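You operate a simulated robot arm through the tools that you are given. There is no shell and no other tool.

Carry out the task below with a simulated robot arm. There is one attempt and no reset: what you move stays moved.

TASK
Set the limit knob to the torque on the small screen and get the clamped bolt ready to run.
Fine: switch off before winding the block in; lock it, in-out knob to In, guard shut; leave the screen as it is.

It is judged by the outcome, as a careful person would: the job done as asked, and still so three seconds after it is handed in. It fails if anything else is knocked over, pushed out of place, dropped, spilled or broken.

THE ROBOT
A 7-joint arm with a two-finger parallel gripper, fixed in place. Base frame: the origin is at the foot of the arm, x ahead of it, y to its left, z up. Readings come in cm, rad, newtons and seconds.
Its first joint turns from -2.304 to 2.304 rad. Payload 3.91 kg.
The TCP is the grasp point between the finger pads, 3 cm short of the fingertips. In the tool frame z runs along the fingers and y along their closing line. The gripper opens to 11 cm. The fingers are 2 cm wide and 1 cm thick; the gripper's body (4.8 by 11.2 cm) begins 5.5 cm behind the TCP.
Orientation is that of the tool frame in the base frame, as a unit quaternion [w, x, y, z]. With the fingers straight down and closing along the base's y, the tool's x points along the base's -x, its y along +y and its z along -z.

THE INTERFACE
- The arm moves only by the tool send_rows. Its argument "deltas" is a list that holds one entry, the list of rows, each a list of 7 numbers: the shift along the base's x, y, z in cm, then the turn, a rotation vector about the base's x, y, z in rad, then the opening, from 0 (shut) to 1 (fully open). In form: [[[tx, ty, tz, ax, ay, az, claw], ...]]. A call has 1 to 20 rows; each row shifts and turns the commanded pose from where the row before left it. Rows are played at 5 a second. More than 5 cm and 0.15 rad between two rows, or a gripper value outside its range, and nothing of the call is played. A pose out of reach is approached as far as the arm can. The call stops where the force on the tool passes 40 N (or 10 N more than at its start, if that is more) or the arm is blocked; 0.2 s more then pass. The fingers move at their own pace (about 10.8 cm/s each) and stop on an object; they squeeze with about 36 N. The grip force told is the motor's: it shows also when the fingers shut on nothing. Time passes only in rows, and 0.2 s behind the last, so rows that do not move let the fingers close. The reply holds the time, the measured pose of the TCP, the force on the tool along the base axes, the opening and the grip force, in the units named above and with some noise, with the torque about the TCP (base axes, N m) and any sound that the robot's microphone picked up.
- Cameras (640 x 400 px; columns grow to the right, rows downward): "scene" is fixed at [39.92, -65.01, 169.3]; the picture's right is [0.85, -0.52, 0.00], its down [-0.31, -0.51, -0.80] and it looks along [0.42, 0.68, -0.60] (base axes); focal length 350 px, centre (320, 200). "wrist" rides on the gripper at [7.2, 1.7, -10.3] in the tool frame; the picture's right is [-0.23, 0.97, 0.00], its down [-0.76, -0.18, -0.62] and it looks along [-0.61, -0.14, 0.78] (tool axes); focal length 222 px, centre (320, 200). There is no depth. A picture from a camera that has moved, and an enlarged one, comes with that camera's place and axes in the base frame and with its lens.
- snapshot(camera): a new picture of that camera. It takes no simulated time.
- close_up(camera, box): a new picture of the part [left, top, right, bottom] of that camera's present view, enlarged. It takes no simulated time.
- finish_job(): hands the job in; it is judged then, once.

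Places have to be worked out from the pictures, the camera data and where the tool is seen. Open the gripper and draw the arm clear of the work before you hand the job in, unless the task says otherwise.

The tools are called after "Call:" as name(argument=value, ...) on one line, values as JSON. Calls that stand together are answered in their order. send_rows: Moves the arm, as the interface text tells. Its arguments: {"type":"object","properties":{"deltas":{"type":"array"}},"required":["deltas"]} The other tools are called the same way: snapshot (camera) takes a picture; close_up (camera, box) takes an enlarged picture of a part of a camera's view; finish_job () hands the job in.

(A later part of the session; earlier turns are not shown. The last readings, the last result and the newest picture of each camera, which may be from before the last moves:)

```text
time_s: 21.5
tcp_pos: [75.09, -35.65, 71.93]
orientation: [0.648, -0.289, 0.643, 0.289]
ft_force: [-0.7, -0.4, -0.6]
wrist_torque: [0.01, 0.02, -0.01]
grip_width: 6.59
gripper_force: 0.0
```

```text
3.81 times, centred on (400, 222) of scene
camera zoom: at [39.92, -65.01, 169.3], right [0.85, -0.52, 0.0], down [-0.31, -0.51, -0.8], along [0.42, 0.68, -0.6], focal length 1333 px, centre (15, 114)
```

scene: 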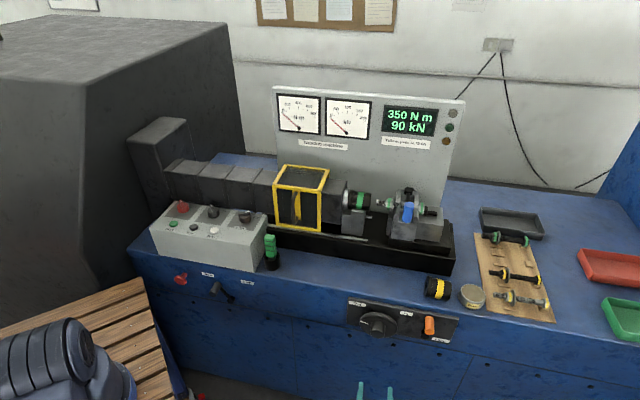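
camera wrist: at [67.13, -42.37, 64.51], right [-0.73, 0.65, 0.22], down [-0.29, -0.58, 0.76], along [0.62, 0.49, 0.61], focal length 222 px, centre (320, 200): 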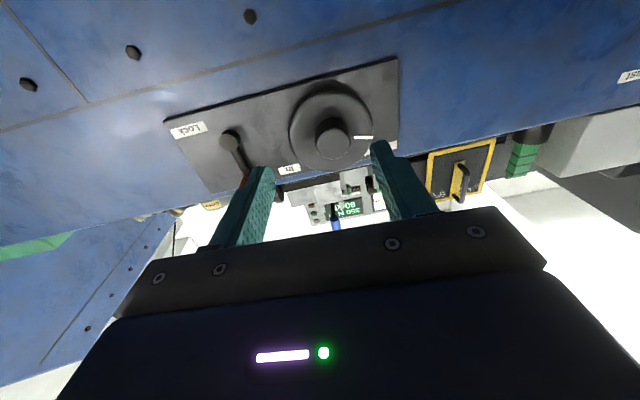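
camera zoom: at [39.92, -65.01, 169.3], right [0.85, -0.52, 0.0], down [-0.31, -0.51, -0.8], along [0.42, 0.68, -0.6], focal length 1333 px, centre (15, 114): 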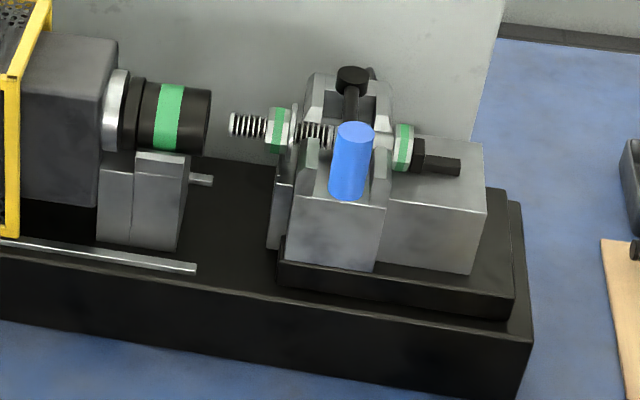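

From two views the wheel hub end is at about (84.9, −23.9, 76.5) with axis along the panel normal (0.67, 0.74, 0); the wheel mark points to 9 o'clock and the lock lever stands up with "Lock" to its lower right. I bring the open gripper just in front of the hub.

Call:
send_rows(deltas=[[[1.7, 2.1, 1.1, 0, 0, 0, 0.65], [1.7, 2.1, 1.1, 0, 0, 0, 0.65], [1.7, 2.1, 1.1, 0, 0, 0, 0.65], [1.5, 1.9, 1.1, 0, 0, 0, 0.65], [0, 0, 0, 0, 0, 0, 0.65]]])

Call:
close_up(camera="wrist", box=[200, 60, 440, 220])

Call:
close_up(camera="scene", box=[320, 275, 480, 375])

```text
time_s: 22.7
tcp_pos: [81.79, -27.55, 76.24]
orientation: [0.648, -0.289, 0.643, 0.288]
ft_force: [-0.5, -0.1, 0.4]
wrist_torque: [0.02, 0.02, 0.0]
grip_width: 7.15
gripper_force: 0.2
```

```text
2.50 times, centred on (320, 140) of wrist
camera zoom: at [73.72, -34.18, 68.93], right [-0.73, 0.65, 0.22], down [-0.29, -0.58, 0.76], along [0.62, 0.49, 0.61], focal length 555 px, centre (320, 350)
```

zoom: 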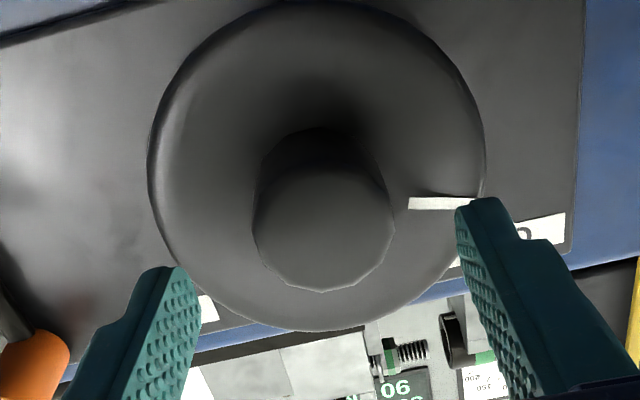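

```text
4.00 times, centred on (400, 325) of scene
camera zoom: at [39.92, -65.01, 169.3], right [0.85, -0.52, 0.0], down [-0.31, -0.51, -0.8], along [0.42, 0.68, -0.6], focal length 1400 px, centre (0, -300)
```

zoom: 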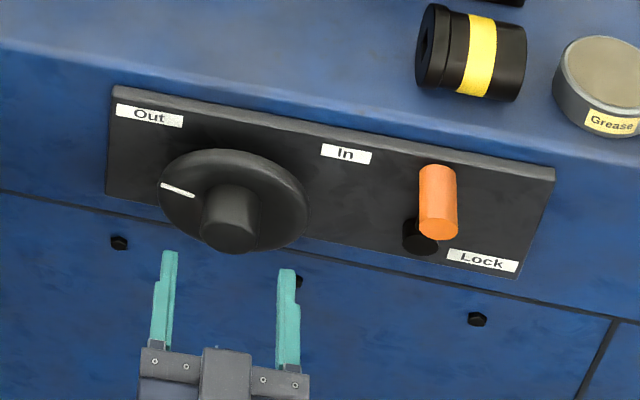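

Alignment is good: hub centre within a few mm of the gripper axis in e and z. I advance 3.5 cm along the panel normal so the fingers straddle the hub, then close.

Call:
send_rows(deltas=[[[0.9, 0.95, 0.05, 0, 0, 0, 0.65], [0.8, 0.9, 0.05, 0, 0, 0, 0.65], [0.6, 0.7, 0, 0, 0, 0, 0.65], [0, 0, 0, 0, 0, 0, 0.3], [0, 0, 0, 0, 0, 0, 0], [0, 0, 0, 0, 0, 0, 0], [0, 0, 0, 0, 0, 0, 0]]])

Call:
close_up(camera="wrist", box=[200, 60, 440, 220])

Call:
close_up(camera="scene", box=[320, 275, 480, 375])

```text
time_s: 24.3
tcp_pos: [84.22, -25.02, 76.35]
orientation: [0.647, -0.289, 0.644, 0.289]
ft_force: [10.9, 5.3, 2.0]
wrist_torque: [0.0, 0.11, -1.07]
grip_width: 4.31
gripper_force: 44.9
```

```text
2.50 times, centred on (320, 140) of wrist
camera zoom: at [76.01, -31.58, 68.99], right [-0.73, 0.65, 0.22], down [-0.29, -0.58, 0.76], along [0.62, 0.49, 0.61], focal length 555 px, centre (320, 350)
```

zoom: 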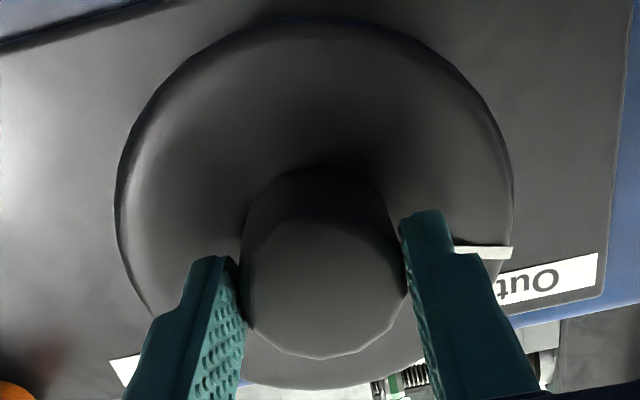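

```text
4.00 times, centred on (400, 325) of scene
camera zoom: at [39.92, -65.01, 169.3], right [0.85, -0.52, 0.0], down [-0.31, -0.51, -0.8], along [0.42, 0.68, -0.6], focal length 1400 px, centre (0, -300)
```

zoom: 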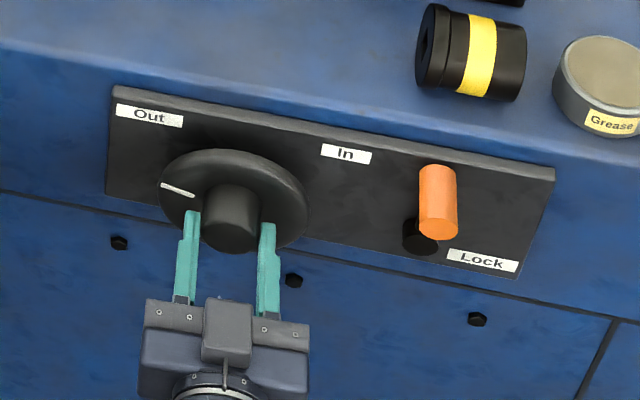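

The hub (4.3 cm) is gripped squarely and on-axis. I turn clockwise (+ about the panel normal) about 32° and check the wheel mark, the clamp block and the forces.

Call:
send_rows(deltas=[[[0, 0, 0, 0.0934, 0.1043, 0.0008, 0], [0, 0, 0, 0.0934, 0.1043, 0.0008, 0], [0, 0, 0, 0.0934, 0.1043, 0.0008, 0], [0, 0, 0, 0.0934, 0.1043, 0.0008, 0], [0, 0, 0, 0, 0, 0, 0]]])

Call:
close_up(camera="scene", box=[320, 275, 480, 375])

Call:
close_up(camera="scene", box=[330, 170, 470, 275])

```text
time_s: 25.5
tcp_pos: [84.08, -24.89, 76.33]
orientation: [0.542, -0.1, 0.698, 0.458]
ft_force: [-15.5, 13.2, -6.9]
wrist_torque: [-0.22, 0.19, -0.06]
grip_width: 4.3
gripper_force: 45.4
```

```text
4.00 times, centred on (400, 325) of scene
camera zoom: at [39.92, -65.01, 169.3], right [0.85, -0.52, 0.0], down [-0.31, -0.51, -0.8], along [0.42, 0.68, -0.6], focal length 1400 px, centre (0, -300)
```

zoom: 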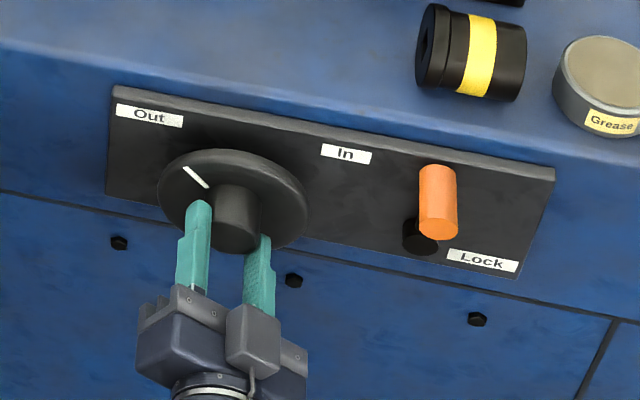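

```text
3.81 times, centred on (400, 222) of scene
camera zoom: at [39.92, -65.01, 169.3], right [0.85, -0.52, 0.0], down [-0.31, -0.51, -0.8], along [0.42, 0.68, -0.6], focal length 1333 px, centre (15, 114)
```

zoom: 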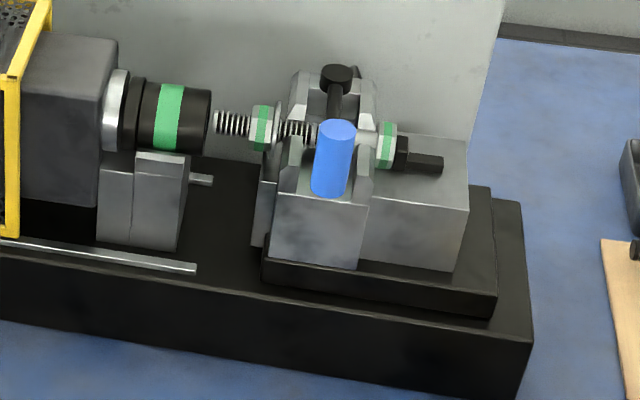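

The wheel turns with the grip and the block moves toward the socket (~1.4 cm per 32°), so "In" should be about 105° further. I relieve the side load slightly and keep turning.

Call:
send_rows(deltas=[[[-0.15, 0.13, -0.07, 0, 0, 0, 0], [0, 0, 0, 0.0934, 0.1043, 0.0008, 0], [0, 0, 0, 0.0934, 0.1043, 0.0008, 0], [0, 0, 0, 0.0934, 0.1043, 0.0008, 0], [0, 0, 0, 0.0934, 0.1043, 0.0008, 0], [0, 0, 0, 0, 0, 0, 0]]])

Call:
close_up(camera="scene", box=[320, 275, 480, 375])

Call:
close_up(camera="scene", box=[330, 170, 470, 275])

```text
time_s: 26.9
tcp_pos: [84.04, -24.83, 76.4]
orientation: [0.396, 0.097, 0.698, 0.588]
ft_force: [5.0, -2.6, 22.8]
wrist_torque: [-0.41, 0.42, 0.34]
grip_width: 4.26
gripper_force: 44.7
```

```text
4.00 times, centred on (400, 325) of scene
camera zoom: at [39.92, -65.01, 169.3], right [0.85, -0.52, 0.0], down [-0.31, -0.51, -0.8], along [0.42, 0.68, -0.6], focal length 1400 px, centre (0, -300)
```

zoom: 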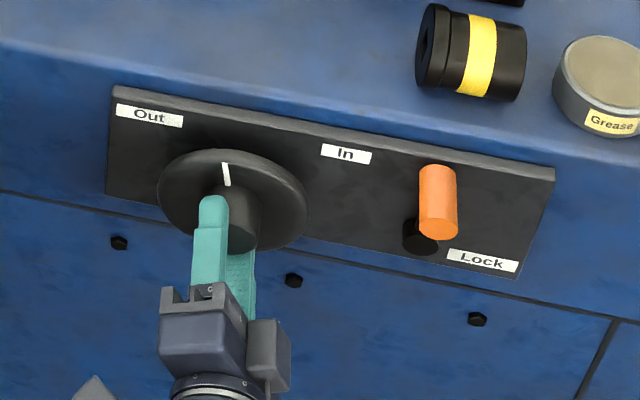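

```text
3.81 times, centred on (400, 222) of scene
camera zoom: at [39.92, -65.01, 169.3], right [0.85, -0.52, 0.0], down [-0.31, -0.51, -0.8], along [0.42, 0.68, -0.6], focal length 1333 px, centre (15, 114)
```

zoom: 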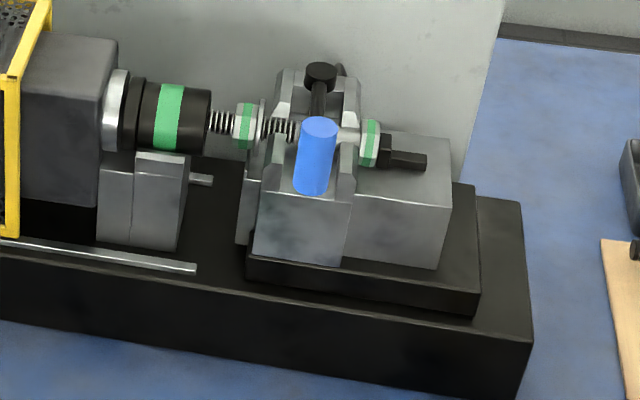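

The bolt end is just entering the socket. I ease the vertical load and keep winding in.

Call:
send_rows(deltas=[[[0.03, -0.02, 0.18, 0, 0, 0, 0], [0, 0, 0, 0.0934, 0.1043, 0.0008, 0], [0, 0, 0, 0.0934, 0.1043, 0.0008, 0], [0, 0, 0, 0.0934, 0.1043, 0.0008, 0], [0, 0, 0, 0.0934, 0.1043, 0.0008, 0], [0, 0, 0, 0, 0, 0, 0]]])

Call:
close_up(camera="scene", box=[320, 275, 480, 375])

Call:
close_up(camera="scene", box=[330, 170, 470, 275])

```text
time_s: 28.3
tcp_pos: [84.01, -24.85, 76.48]
orientation: [0.217, 0.286, 0.643, 0.676]
ft_force: [-7.3, -4.4, 8.9]
wrist_torque: [0.34, -0.37, 0.8]
grip_width: 4.26
gripper_force: 45.0
```

```text
4.00 times, centred on (400, 325) of scene
camera zoom: at [39.92, -65.01, 169.3], right [0.85, -0.52, 0.0], down [-0.31, -0.51, -0.8], along [0.42, 0.68, -0.6], focal length 1400 px, centre (0, -300)
```

zoom: 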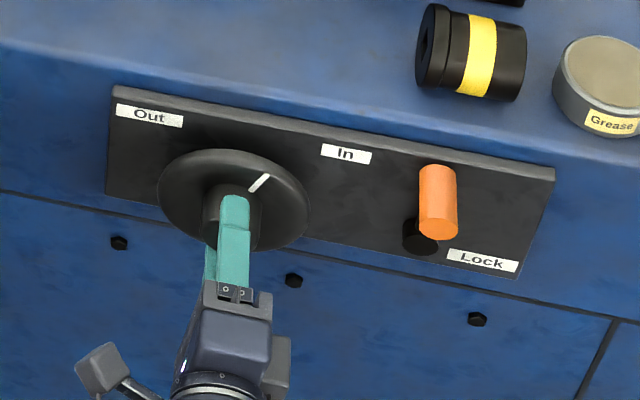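

```text
3.81 times, centred on (400, 222) of scene
camera zoom: at [39.92, -65.01, 169.3], right [0.85, -0.52, 0.0], down [-0.31, -0.51, -0.8], along [0.42, 0.68, -0.6], focal length 1333 px, centre (15, 114)
```

zoom: 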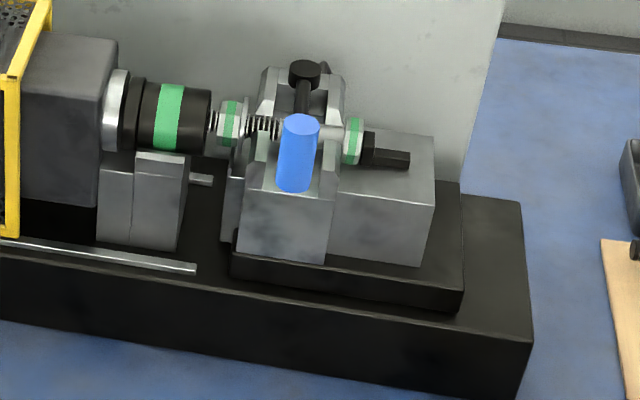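

The nut is about to enter the socket. I continue with smaller batches, watching for a stop.

Call:
send_rows(deltas=[[[-0.05, -0.03, 0.08, 0.0934, 0.1043, 0.0008, 0], [0, 0, 0, 0.0934, 0.1043, 0.0008, 0], [0, 0, 0, 0.0934, 0.1043, 0.0008, 0], [0, 0, 0, 0, 0, 0, 0]]])

Call:
close_up(camera="scene", box=[320, 275, 480, 375])

Call:
close_up(camera="scene", box=[330, 170, 470, 275])

```text
time_s: 29.3
tcp_pos: [83.91, -24.93, 76.65]
orientation: [0.071, 0.414, 0.57, 0.706]
ft_force: [14.8, 4.1, 7.8]
wrist_torque: [0.5, -0.52, -0.07]
grip_width: 4.27
gripper_force: 44.9
```

```text
4.00 times, centred on (400, 325) of scene
camera zoom: at [39.92, -65.01, 169.3], right [0.85, -0.52, 0.0], down [-0.31, -0.51, -0.8], along [0.42, 0.68, -0.6], focal length 1400 px, centre (0, -300)
```

zoom: 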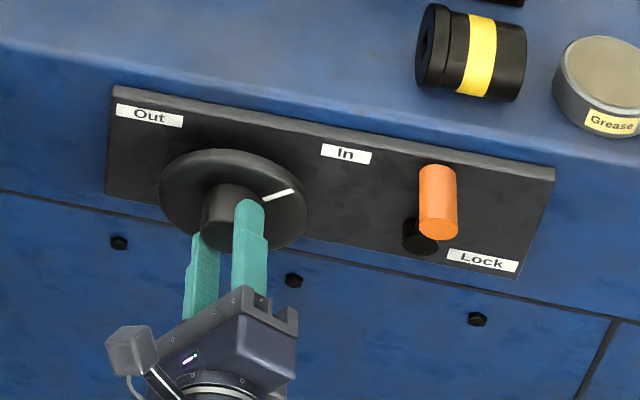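

```text
3.81 times, centred on (400, 222) of scene
camera zoom: at [39.92, -65.01, 169.3], right [0.85, -0.52, 0.0], down [-0.31, -0.51, -0.8], along [0.42, 0.68, -0.6], focal length 1333 px, centre (15, 114)
```

zoom: 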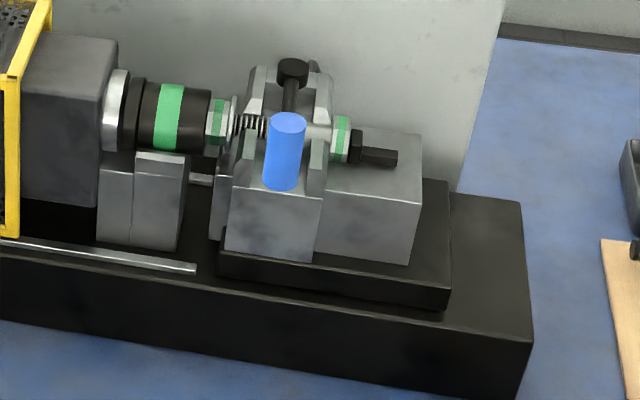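

The nut is starting into the socket and the block's plate is near the bracket's pin. I keep winding in small steps, watching for the end stop.

Call:
send_rows(deltas=[[[0.12, 0.03, 0.06, 0.0667, 0.0745, 0.0006, 0], [0, 0, 0, 0.0667, 0.0745, 0.0006, 0], [0, 0, 0, 0, 0, 0, 0]]])

Call:
close_up(camera="scene", box=[320, 275, 480, 375])

Call:
close_up(camera="scene", box=[340, 175, 430, 240])

```text
time_s: 30.1
tcp_pos: [84.01, -24.91, 76.61]
orientation: [0.0, 0.469, 0.527, 0.709]
ft_force: [-9.7, -3.4, 1.9]
wrist_torque: [0.74, -0.78, 0.18]
grip_width: 4.27
gripper_force: 45.4
```

```text
4.00 times, centred on (400, 325) of scene
camera zoom: at [39.92, -65.01, 169.3], right [0.85, -0.52, 0.0], down [-0.31, -0.51, -0.8], along [0.42, 0.68, -0.6], focal length 1400 px, centre (0, -300)
```

zoom: 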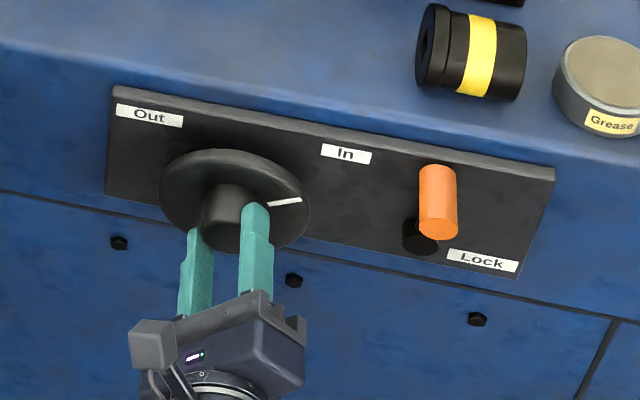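

```text
6.15 times, centred on (385, 208) of scene
camera zoom: at [39.92, -65.01, 169.3], right [0.85, -0.52, 0.0], down [-0.31, -0.51, -0.8], along [0.42, 0.68, -0.6], focal length 2153 px, centre (-80, 154)
```

zoom: 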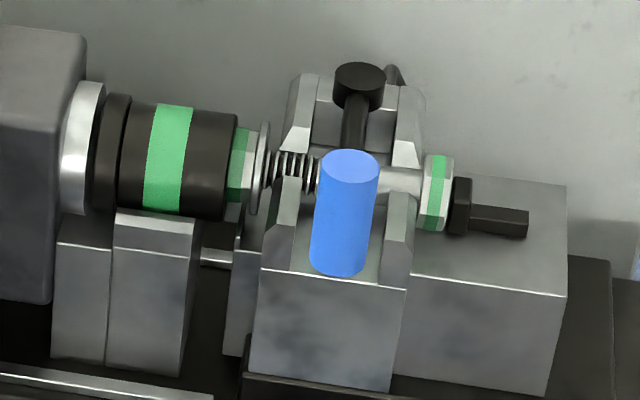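

The nut is about halfway in, with about 1.2 cm left before its washer reaches the socket. I continue in small steps.

Call:
send_rows(deltas=[[[-0.08, -0.03, 0.0, 0.0667, 0.0745, 0.0006, 0], [0, 0, 0, 0.0667, 0.0745, 0.0006, 0], [0, 0, 0, 0.0667, 0.0745, 0.0006, 0], [0, 0, 0, 0, 0, 0, 0]]])

Call:
close_up(camera="scene", box=[320, 275, 480, 375])

Call:
close_up(camera="scene", box=[340, 175, 430, 240])

```text
time_s: 31.1
tcp_pos: [83.91, -24.98, 76.71]
orientation: [-0.106, 0.543, 0.449, 0.701]
ft_force: [16.3, 3.7, 3.7]
wrist_torque: [-0.08, 0.08, -1.31]
grip_width: 4.33
gripper_force: 44.7
```

```text
4.00 times, centred on (400, 325) of scene
camera zoom: at [39.92, -65.01, 169.3], right [0.85, -0.52, 0.0], down [-0.31, -0.51, -0.8], along [0.42, 0.68, -0.6], focal length 1400 px, centre (0, -300)
```

zoom: 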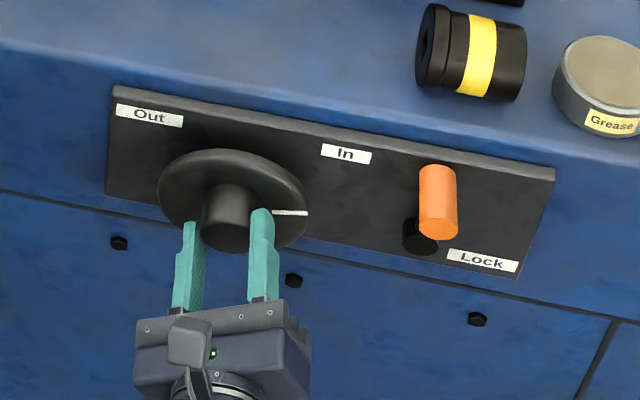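

```text
6.15 times, centred on (385, 208) of scene
camera zoom: at [39.92, -65.01, 169.3], right [0.85, -0.52, 0.0], down [-0.31, -0.51, -0.8], along [0.42, 0.68, -0.6], focal length 2153 px, centre (-80, 154)
```

zoom: 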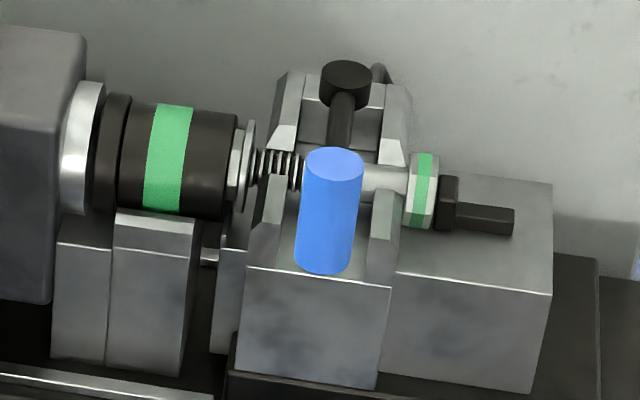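

Nut nearly fully seated; no noticeable torque about the wheel axis yet, so no stop reached. Continue another small amount.

Call:
send_rows(deltas=[[[0.1, 0.02, 0.02, 0.0467, 0.0522, 0.0004, 0], [0, 0, 0, 0.0467, 0.0522, 0.0004, 0], [0, 0, 0, 0.0467, 0.0522, 0.0004, 0], [0, 0, 0, 0, 0, 0, 0]]])

Call:
close_up(camera="scene", box=[320, 275, 480, 375])

Call:
close_up(camera="scene", box=[340, 175, 430, 240])

```text
time_s: 32.1
tcp_pos: [83.98, -24.91, 76.63]
orientation: [-0.178, 0.587, 0.39, 0.687]
ft_force: [-3.5, -6.4, 2.1]
wrist_torque: [-0.66, -0.3, -0.75]
grip_width: 4.43
gripper_force: 45.2
```

```text
4.00 times, centred on (400, 325) of scene
camera zoom: at [39.92, -65.01, 169.3], right [0.85, -0.52, 0.0], down [-0.31, -0.51, -0.8], along [0.42, 0.68, -0.6], focal length 1400 px, centre (0, -300)
```

zoom: 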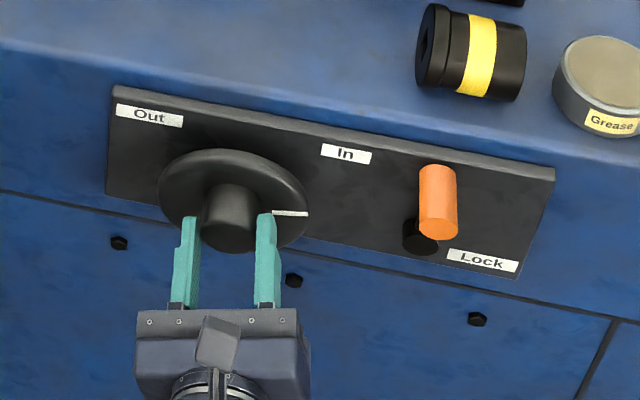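

```text
6.15 times, centred on (385, 208) of scene
camera zoom: at [39.92, -65.01, 169.3], right [0.85, -0.52, 0.0], down [-0.31, -0.51, -0.8], along [0.42, 0.68, -0.6], focal length 2153 px, centre (-80, 154)
```

zoom: 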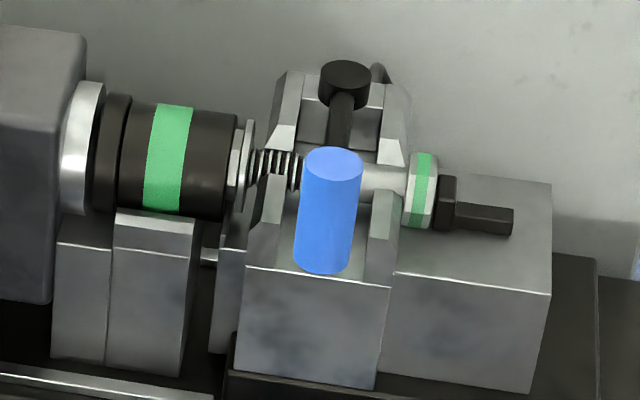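

The wheel mark stayed put this time while the fingers slipped (axis torque ≈ −0.66 N m), so the block is at its end stop, fully wound in with the nut inside the socket. I release the hub and back straight out.

Call:
send_rows(deltas=[[[0, 0, 0, 0, 0, 0, 0.3], [0, 0, 0, 0, 0, 0, 0.65], [0, 0, 0, 0, 0, 0, 0.65], [-1.5, -1.7, 0, 0, 0, 0, 0.65], [-2, -2.2, 0, 0, 0, 0, 0.65], [-2, -2.2, 0, 0, 0, 0, 0.65], [0, 0, 0, 0, 0, 0, 0.65]]])

Call:
snapshot(camera="wrist")

Call:
snapshot(camera="scene")

```text
time_s: 33.7
tcp_pos: [78.55, -30.95, 76.57]
orientation: [-0.178, 0.587, 0.39, 0.687]
ft_force: [0.6, -0.2, -0.6]
wrist_torque: [-0.03, 0.03, 0.03]
grip_width: 7.15
gripper_force: 0.0
```

```text
taken
camera wrist: at [71.01, -38.34, 83.97], right [0.74, -0.66, 0.1], down [-0.35, -0.51, -0.78], along [0.57, 0.54, -0.61], focal length 222 px, centre (320, 200)
```

wrist: 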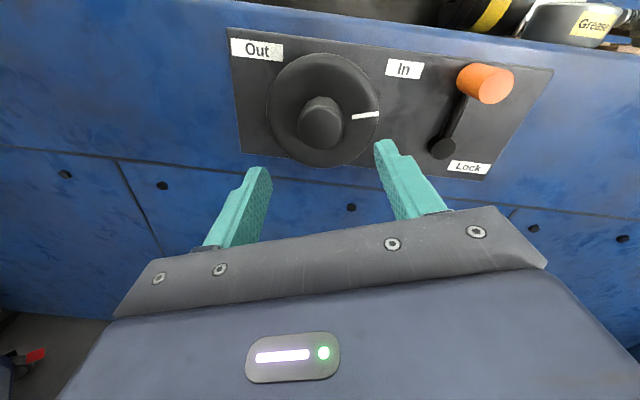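

```text
taken
```

scene: 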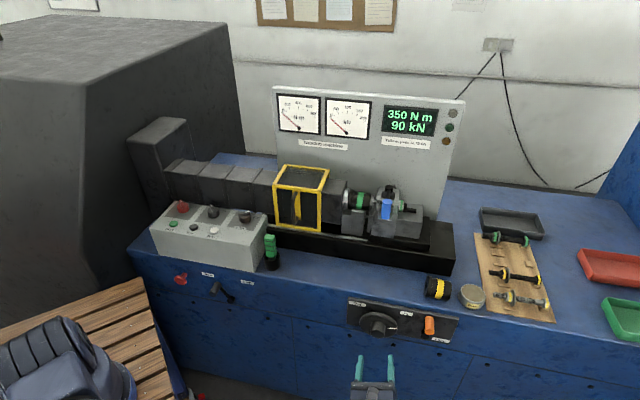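

The clear view shows the block wound in (nut in the socket), and the lock lever standing upright with its orange handle. I zoom in to locate the handle and pivot.

Call:
close_up(camera="wrist", box=[380, 40, 580, 190])

Call:
close_up(camera="scene", box=[390, 295, 470, 355])

Call:
close_up(camera="scene", box=[310, 160, 460, 270])

```text
2.67 times, centred on (480, 115) of wrist
camera zoom: at [71.01, -38.34, 83.97], right [0.74, -0.66, 0.1], down [-0.35, -0.51, -0.78], along [0.57, 0.54, -0.61], focal length 592 px, centre (-107, 427)
```

zoom: 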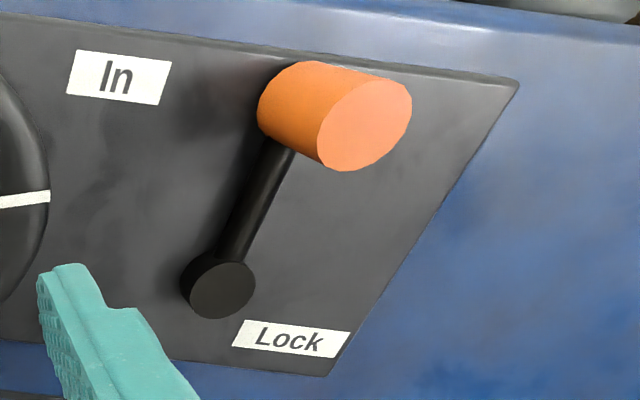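

```text
6.67 times, centred on (430, 325) of scene
camera zoom: at [39.92, -65.01, 169.3], right [0.85, -0.52, 0.0], down [-0.31, -0.51, -0.8], along [0.42, 0.68, -0.6], focal length 2333 px, centre (-413, -633)
```

zoom: 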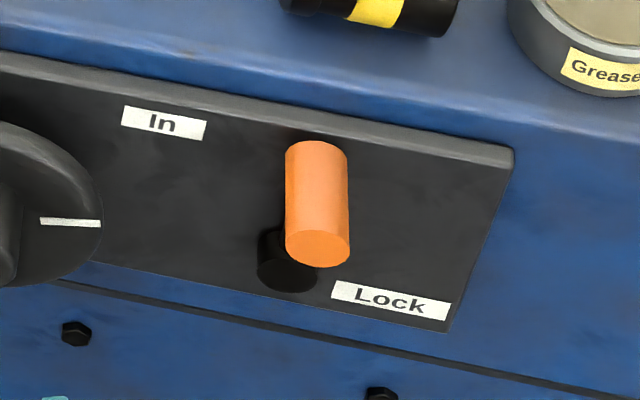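

```text
3.64 times, centred on (385, 215) of scene
camera zoom: at [39.92, -65.01, 169.3], right [0.85, -0.52, 0.0], down [-0.31, -0.51, -0.8], along [0.42, 0.68, -0.6], focal length 1272 px, centre (84, 146)
```

zoom: 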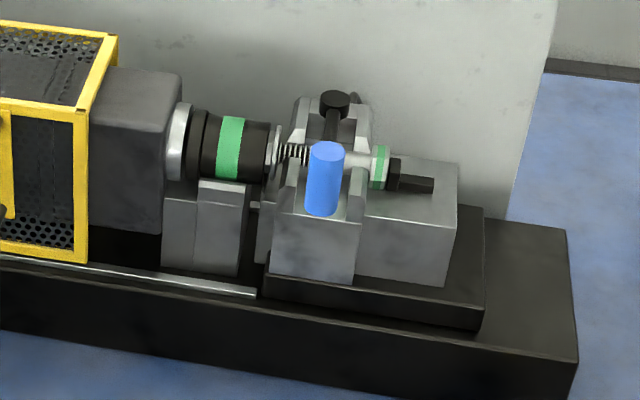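

Handle axis is at about (95.4, −33.0, 81.5) and pivot 6.9 cm directly below it. As the lever swings right it reaches far out, so I'll grip the handle with a vertical closing line and the tool pointing more outward; first I roll and yaw to that pose while standing off.

Call:
send_rows(deltas=[[[0, 0, 0, -0.0921, -0.1027, -0.001, 0.5], [0, 0, 0, -0.0921, -0.1027, -0.001, 0.5], [0, 0, 0, -0.0921, -0.1027, -0.001, 0.5], [0, 0, 0, -0.0921, -0.1027, -0.001, 0.5], [0, 0, 0, -0.0921, -0.1027, -0.001, 0.5], [0, 0, 0, -0.0921, -0.1027, -0.001, 0.5], [0, 0, 0, -0.0921, -0.1027, -0.001, 0.5], [0, 0, 0, -0.0921, -0.1027, -0.001, 0.5], [0, 0, 0, -0.0921, -0.1027, -0.001, 0.5], [2.3, -1.2, 1.2, 0, 0, -0.1225, 0.5], [2.3, -1.2, 1.2, 0, 0, -0.1225, 0.5], [2.3, -1.2, 1.2, 0, 0, -0.1225, 0.5], [2.3, -1.2, 1.2, 0, 0, -0.1225, 0.5], [0, 0, 0, 0, 0, 0, 0.5]]])

Call:
snapshot(camera="wrist")

Call:
snapshot(camera="scene")

```text
time_s: 36.7
tcp_pos: [87.77, -35.82, 81.37]
orientation: [0.409, 0.404, 0.578, 0.58]
ft_force: [0.2, -0.4, 0.4]
wrist_torque: [0.0, 0.02, 0.0]
grip_width: 5.52
gripper_force: 0.1
```

```text
taken
camera wrist: at [75.56, -32.65, 82.95], right [0.07, -0.21, 0.97], down [-0.32, -0.93, -0.18], along [0.94, -0.3, -0.13], focal length 222 px, centre (320, 200)
```

wrist: 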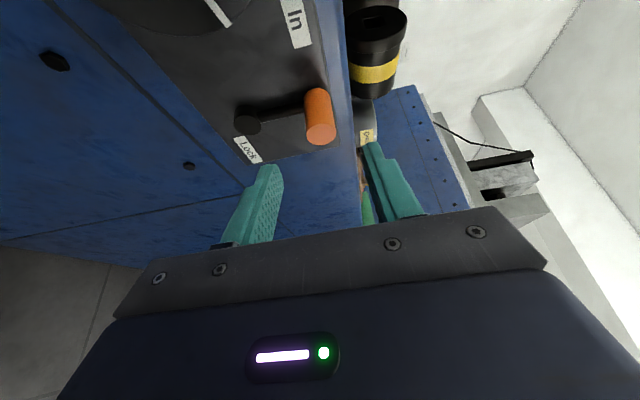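

```text
taken
```

scene: 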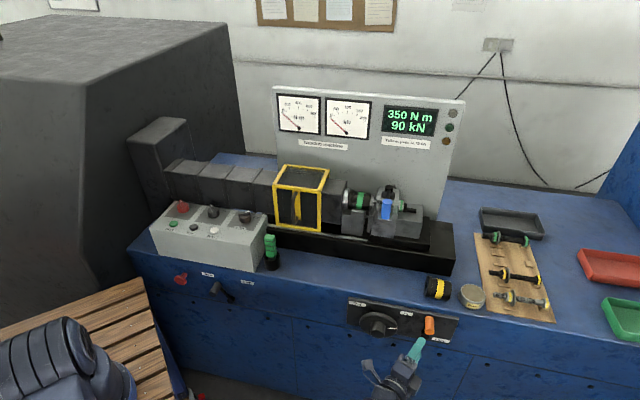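

The handle sits between the lower and upper fingers and my position estimate holds within a few mm. I move in along the tool axis and grip the handle.

Call:
send_rows(deltas=[[[2.5, 0.92, 0.04, 0, 0, 0, 0.5], [2.5, 0.92, 0.04, 0, 0, 0, 0.5], [1.6, 0.6, 0.03, 0, 0, 0, 0.5], [1.0, 0.38, 0.02, 0, 0, 0, 0.5], [0, 0, 0, 0, 0, 0, 0.5]]])

Call:
close_up(camera="wrist", box=[200, 60, 440, 220])

Call:
close_up(camera="scene", box=[360, 285, 480, 375])

```text
time_s: 37.9
tcp_pos: [95.41, -32.97, 81.59]
orientation: [0.408, 0.403, 0.578, 0.581]
ft_force: [-0.1, -0.6, 0.1]
wrist_torque: [-0.01, -0.03, 0.01]
grip_width: 5.47
gripper_force: 0.1
```

```text
2.50 times, centred on (320, 140) of wrist
camera zoom: at [83.18, -29.8, 83.1], right [0.07, -0.21, 0.97], down [-0.32, -0.93, -0.18], along [0.94, -0.3, -0.13], focal length 555 px, centre (320, 350)
```

zoom: 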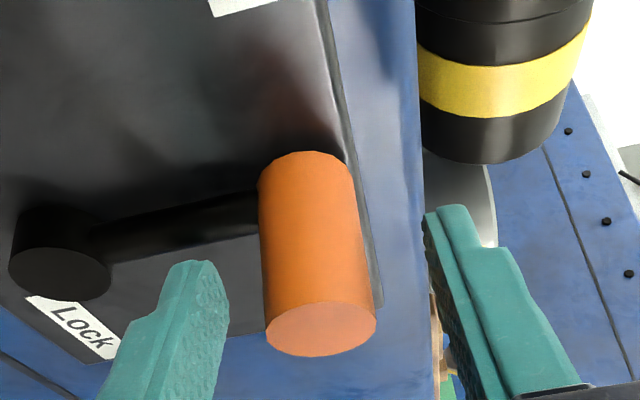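

```text
4.44 times, centred on (420, 330) of scene
camera zoom: at [39.92, -65.01, 169.3], right [0.85, -0.52, 0.0], down [-0.31, -0.51, -0.8], along [0.42, 0.68, -0.6], focal length 1555 px, centre (-124, -378)
```

zoom: 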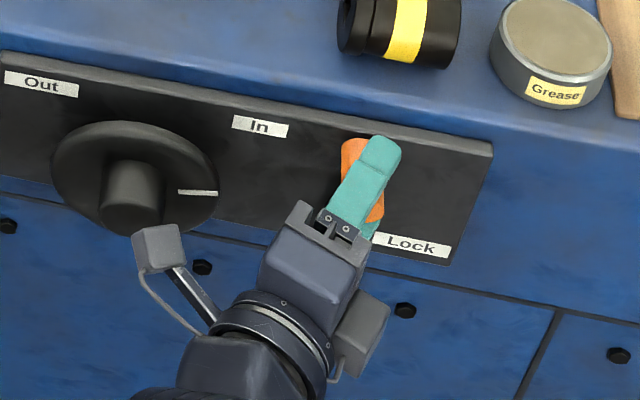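

Handle centred between the fingers with no contact. I close on it, then swing the first 20° of the arc clockwise around the pivot.

Call:
send_rows(deltas=[[[0, 0, 0, 0, 0, 0, 0.2], [0, 0, 0, 0, 0, 0, 0], [0, 0, 0, 0, 0, 0, 0], [0.89, -0.801, -0.105, 0, 0, 0, 0], [0.863, -0.777, -0.311, 0, 0, 0, 0], [0, 0, 0, 0, 0, 0, 0]]])

Call:
close_up(camera="wrist", box=[200, 60, 440, 220])

Call:
close_up(camera="scene", box=[360, 285, 480, 375])

```text
time_s: 39.3
tcp_pos: [97.14, -34.72, 81.23]
orientation: [0.408, 0.403, 0.579, 0.579]
ft_force: [-13.2, -10.0, -1.4]
wrist_torque: [-0.44, 0.53, -0.29]
grip_width: 2.58
gripper_force: 45.0
```

```text
2.50 times, centred on (320, 140) of wrist
camera zoom: at [84.92, -31.48, 82.76], right [0.07, -0.21, 0.97], down [-0.33, -0.93, -0.18], along [0.94, -0.3, -0.13], focal length 555 px, centre (320, 350)
```

zoom: 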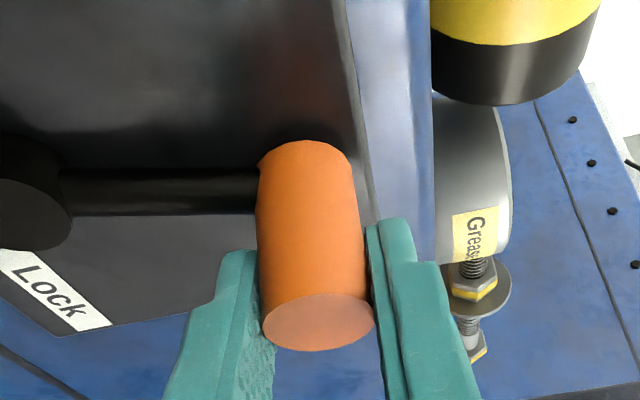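

```text
4.44 times, centred on (420, 330) of scene
camera zoom: at [39.92, -65.01, 169.3], right [0.85, -0.52, 0.0], down [-0.31, -0.51, -0.8], along [0.42, 0.68, -0.6], focal length 1555 px, centre (-124, -378)
```

zoom: 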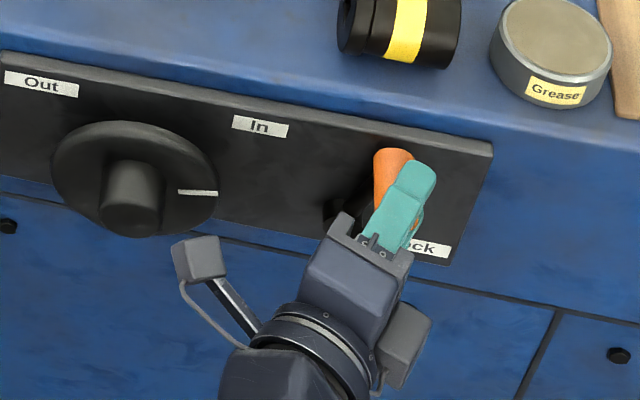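

The lever follows clockwise. I ease slightly back off the panel and continue the arc.

Call:
send_rows(deltas=[[[0.7, -0.84, -0.508, 0, 0, 0, 0], [0.732, -0.659, -0.69, 0, 0, 0, 0], [0.632, -0.569, -0.851, 0, 0, 0, 0], [0, 0, 0, 0, 0, 0, 0]]])

Call:
close_up(camera="wrist", box=[200, 60, 440, 220])

Call:
close_up(camera="scene", box=[360, 285, 480, 375])

```text
time_s: 40.3
tcp_pos: [99.18, -36.79, 79.38]
orientation: [0.409, 0.403, 0.577, 0.581]
ft_force: [-9.2, -1.2, 1.2]
wrist_torque: [0.11, 0.49, 0.0]
grip_width: 2.57
gripper_force: 44.7
stopped in row 4: the force on the tool passed its limit at 42 N (the readings are from after the stop); the commanded pose is now the measured one
```

```text
2.50 times, centred on (320, 140) of wrist
camera zoom: at [87.05, -33.59, 80.9], right [0.07, -0.21, 0.97], down [-0.33, -0.93, -0.18], along [0.94, -0.3, -0.13], focal length 555 px, centre (320, 350)
```

zoom: 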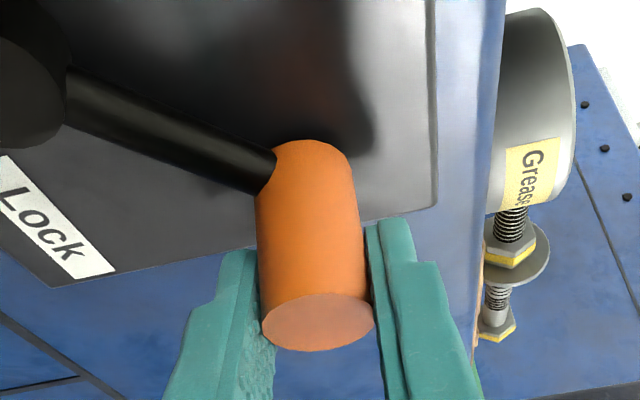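

```text
4.44 times, centred on (420, 330) of scene
camera zoom: at [39.92, -65.01, 169.3], right [0.85, -0.52, 0.0], down [-0.31, -0.51, -0.8], along [0.42, 0.68, -0.6], focal length 1555 px, centre (-124, -378)
```

zoom: 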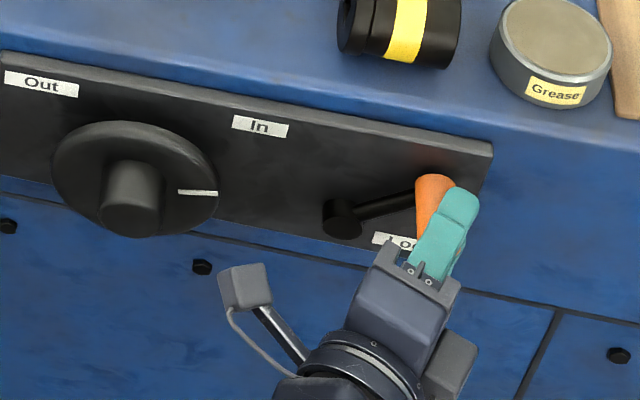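

The lever is at about 47° past upright; force after the stop is small. I recompute the arc from the measured position (radius ≈ 7.06) and continue two steps.

Call:
send_rows(deltas=[[[0.278, -0.25, -0.45, 0, 0, 0, 0], [0.278, -0.25, -0.52, 0, 0, 0, 0], [0.212, -0.19, -0.54, 0, 0, 0, 0], [0.212, -0.19, -0.55, 0, 0, 0, 0], [0, 0, 0, 0, 0, 0, 0]]])

Call:
close_up(camera="wrist", box=[200, 60, 440, 220])

Call:
close_up(camera="scene", box=[360, 285, 480, 375])

```text
time_s: 41.5
tcp_pos: [100.21, -37.68, 77.35]
orientation: [0.409, 0.404, 0.577, 0.581]
ft_force: [-5.2, -12.7, 10.4]
wrist_torque: [0.25, 0.52, 0.45]
grip_width: 2.58
gripper_force: 45.0
```

```text
2.50 times, centred on (320, 140) of wrist
camera zoom: at [88.02, -34.52, 78.84], right [0.07, -0.21, 0.97], down [-0.33, -0.93, -0.18], along [0.94, -0.31, -0.13], focal length 555 px, centre (320, 350)
```

zoom: 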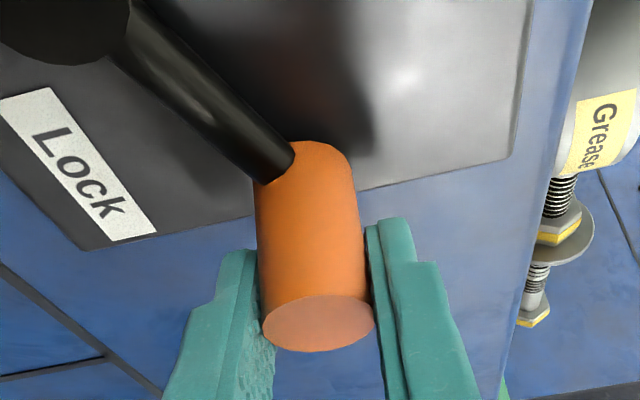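

```text
4.44 times, centred on (420, 330) of scene
camera zoom: at [39.92, -65.01, 169.3], right [0.85, -0.52, 0.0], down [-0.31, -0.51, -0.8], along [0.42, 0.68, -0.6], focal length 1555 px, centre (-124, -378)
```

zoom: 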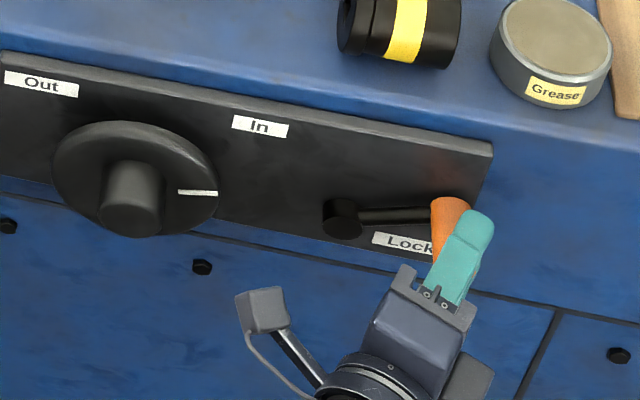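

About 67° so far and following smoothly. I continue toward horizontal.

Call:
send_rows(deltas=[[[0.12, -0.15, -0.57, 0, 0, 0, 0], [0.1, -0.12, -0.6, 0, 0, 0, 0], [0.06, -0.06, -0.6, 0, 0, 0, 0], [0.04, -0.04, -0.6, 0, 0, 0, 0], [0, 0, 0, 0, 0, 0, 0]]])

Call:
close_up(camera="wrist", box=[200, 60, 440, 220])

Call:
close_up(camera="scene", box=[360, 285, 480, 375])

```text
time_s: 42.5
tcp_pos: [100.54, -37.91, 75.7]
orientation: [0.412, 0.399, 0.576, 0.582]
ft_force: [-22.1, -0.4, 9.8]
wrist_torque: [-0.72, 0.58, 0.96]
grip_width: 2.57
gripper_force: 45.1
stopped in row 5: the force on the tool passed its limit at 46 N (the readings are from after the stop); the commanded pose is now the measured one
```

```text
2.50 times, centred on (320, 140) of wrist
camera zoom: at [88.33, -34.8, 77.12], right [0.06, -0.21, 0.98], down [-0.32, -0.93, -0.18], along [0.95, -0.3, -0.12], focal length 555 px, centre (320, 350)
```

zoom: 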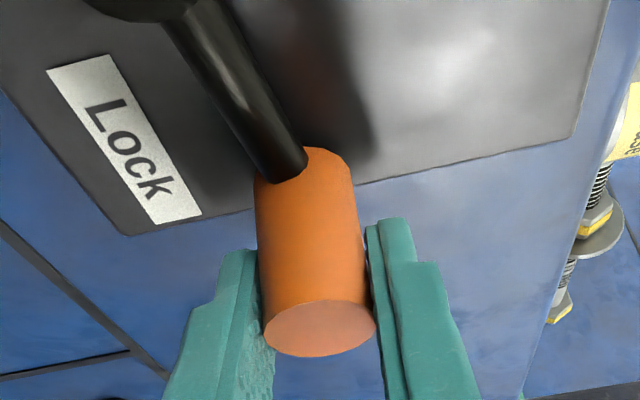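

```text
4.44 times, centred on (420, 330) of scene
camera zoom: at [39.92, -65.01, 169.3], right [0.85, -0.52, 0.0], down [-0.31, -0.51, -0.8], along [0.42, 0.68, -0.6], focal length 1555 px, centre (-124, -378)
```

zoom: 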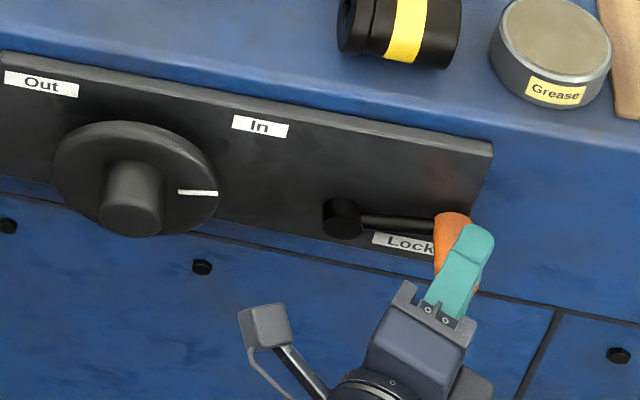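

Stopped near 81° with an inward (−e) load, meaning my arc is slightly too wide. I relax inward a few mm and press down gently to find whether there is still travel.

Call:
send_rows(deltas=[[[-0.25, 0.12, 0, 0, 0, 0, 0], [0, 0, -0.3, 0, 0, 0, 0], [0, 0, -0.3, 0, 0, 0, 0], [0, 0, 0, 0, 0, 0, 0]]])

Call:
close_up(camera="wrist", box=[200, 60, 440, 220])

Call:
close_up(camera="scene", box=[360, 285, 480, 375])

```text
time_s: 43.1
tcp_pos: [100.44, -37.94, 75.73]
orientation: [0.412, 0.399, 0.576, 0.583]
ft_force: [-4.9, 0.0, 4.2]
wrist_torque: [-0.95, 0.62, -0.62]
grip_width: 2.57
gripper_force: 45.1
stopped in row 2: the force on the tool passed its limit at 42 N (the readings are from after the stop); the commanded pose is now the measured one
```

```text
2.50 times, centred on (320, 140) of wrist
camera zoom: at [88.21, -34.76, 77.11], right [0.06, -0.21, 0.98], down [-0.32, -0.93, -0.18], along [0.95, -0.3, -0.12], focal length 555 px, centre (320, 350)
```

zoom: 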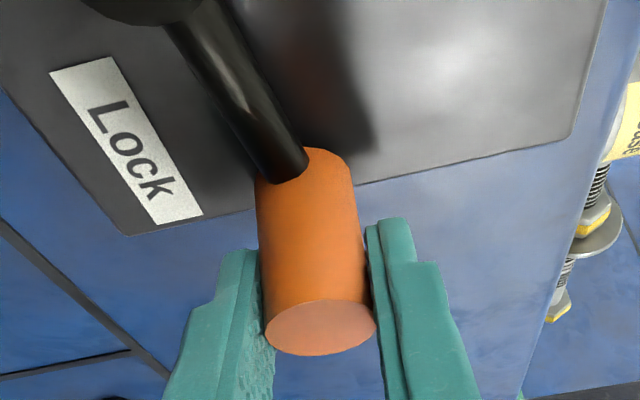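

```text
4.44 times, centred on (420, 330) of scene
camera zoom: at [39.92, -65.01, 169.3], right [0.85, -0.52, 0.0], down [-0.31, -0.51, -0.8], along [0.42, 0.68, -0.6], focal length 1555 px, centre (-124, -378)
```

zoom: 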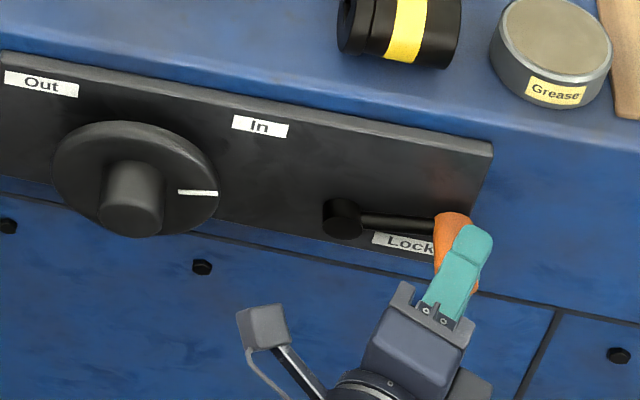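

Pressing further gives no travel (42 N, no movement) and the lever image slope matches horizontal, so it is at its Lock stop. I open and back away along the tool axis.

Call:
send_rows(deltas=[[[0, 0, 0.05, 0, 0, 0, 0.3], [0, 0, 0, 0, 0, 0, 0.5], [0, 0, 0, 0, 0, 0, 0.5], [-2, -0.73, 0, 0, 0, 0, 0.5], [-3, -1.1, 0, 0, 0, 0, 0.5], [-4, -1.5, 0, 0, 0, 0, 0.5], [0, 0, 0, 0, 0, 0, 0.5]]])

Call:
close_up(camera="wrist", box=[200, 20, 440, 180])

Call:
close_up(camera="scene", box=[340, 285, 480, 375])

Call:
snapshot(camera="scene")

```text
time_s: 44.7
tcp_pos: [91.4, -41.36, 75.64]
orientation: [0.411, 0.399, 0.576, 0.583]
ft_force: [0.3, -0.8, 0.3]
wrist_torque: [-0.01, 0.01, 0.01]
grip_width: 5.48
gripper_force: 0.1
```

```text
2.50 times, centred on (320, 100) of wrist
camera zoom: at [79.19, -38.14, 77.09], right [0.06, -0.21, 0.98], down [-0.32, -0.93, -0.18], along [0.94, -0.3, -0.12], focal length 555 px, centre (320, 450)
```

zoom: 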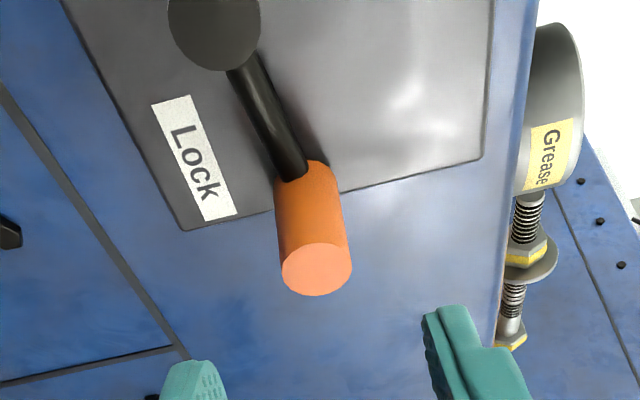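

```text
4.44 times, centred on (410, 330) of scene
camera zoom: at [39.92, -65.01, 169.3], right [0.85, -0.52, 0.0], down [-0.31, -0.51, -0.8], along [0.42, 0.68, -0.6], focal length 1555 px, centre (-80, -378)
```

zoom: 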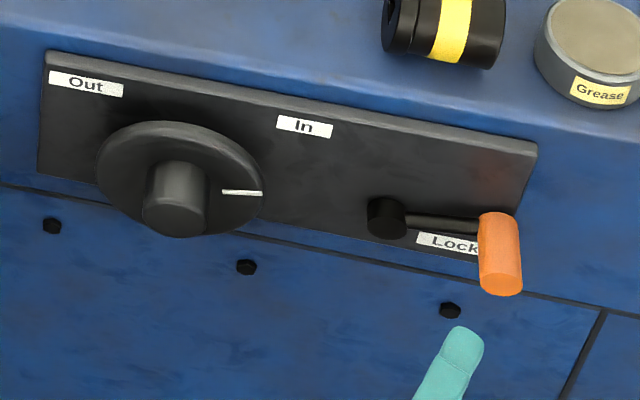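

```text
taken
```

scene: 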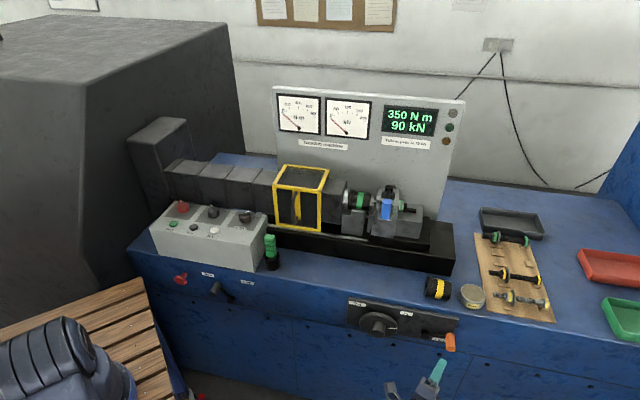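

The lever is at Lock. Next are the box knobs; I bring the tool back up and over in front of the bench, rolling it back to the leaned, pointing-down pose I used for the red switch.

Call:
send_rows(deltas=[[[-1, 1.5, 3, -0.1341, -0.0491, -0.0026, 0.5], [-1, 1.5, 3, -0.1341, -0.0491, -0.0026, 0.5], [-1, 1.5, 3, -0.1341, -0.0491, -0.0026, 0.5], [-1, 1.5, 3, -0.1341, -0.0491, -0.0026, 0.5], [-1, 1.5, 3, -0.1341, -0.0491, -0.0026, 0.5], [-1, 1.5, 3, -0.1341, -0.0491, -0.0026, 0.5], [-1, 1.5, 3, -0.1341, -0.0491, -0.0026, 0.5], [-1, 1.5, 3, -0.1341, -0.0491, -0.0026, 0.5], [-1, 1.5, 3, -0.1341, -0.0491, -0.0026, 0.5], [-1, 1.5, 3, -0.1341, -0.0491, -0.0026, 0.5], [-1, 1.5, 3, -0.1341, -0.0491, -0.0026, 0.5], [0, 0, 0, 0, 0, 0, 0.5]]])

Call:
snapshot(camera="scene")

```text
time_s: 47.3
tcp_pos: [80.42, -24.71, 108.73]
orientation: [0.704, -0.125, 0.688, 0.122]
ft_force: [0.0, -0.9, 0.0]
wrist_torque: [0.03, -0.03, -0.01]
grip_width: 5.49
gripper_force: 0.0
```

```text
taken
```

scene: 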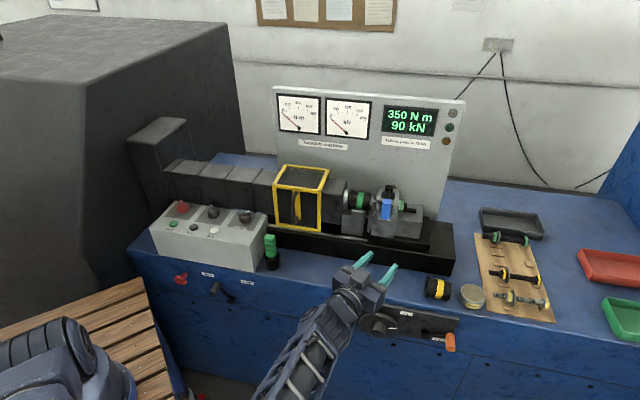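

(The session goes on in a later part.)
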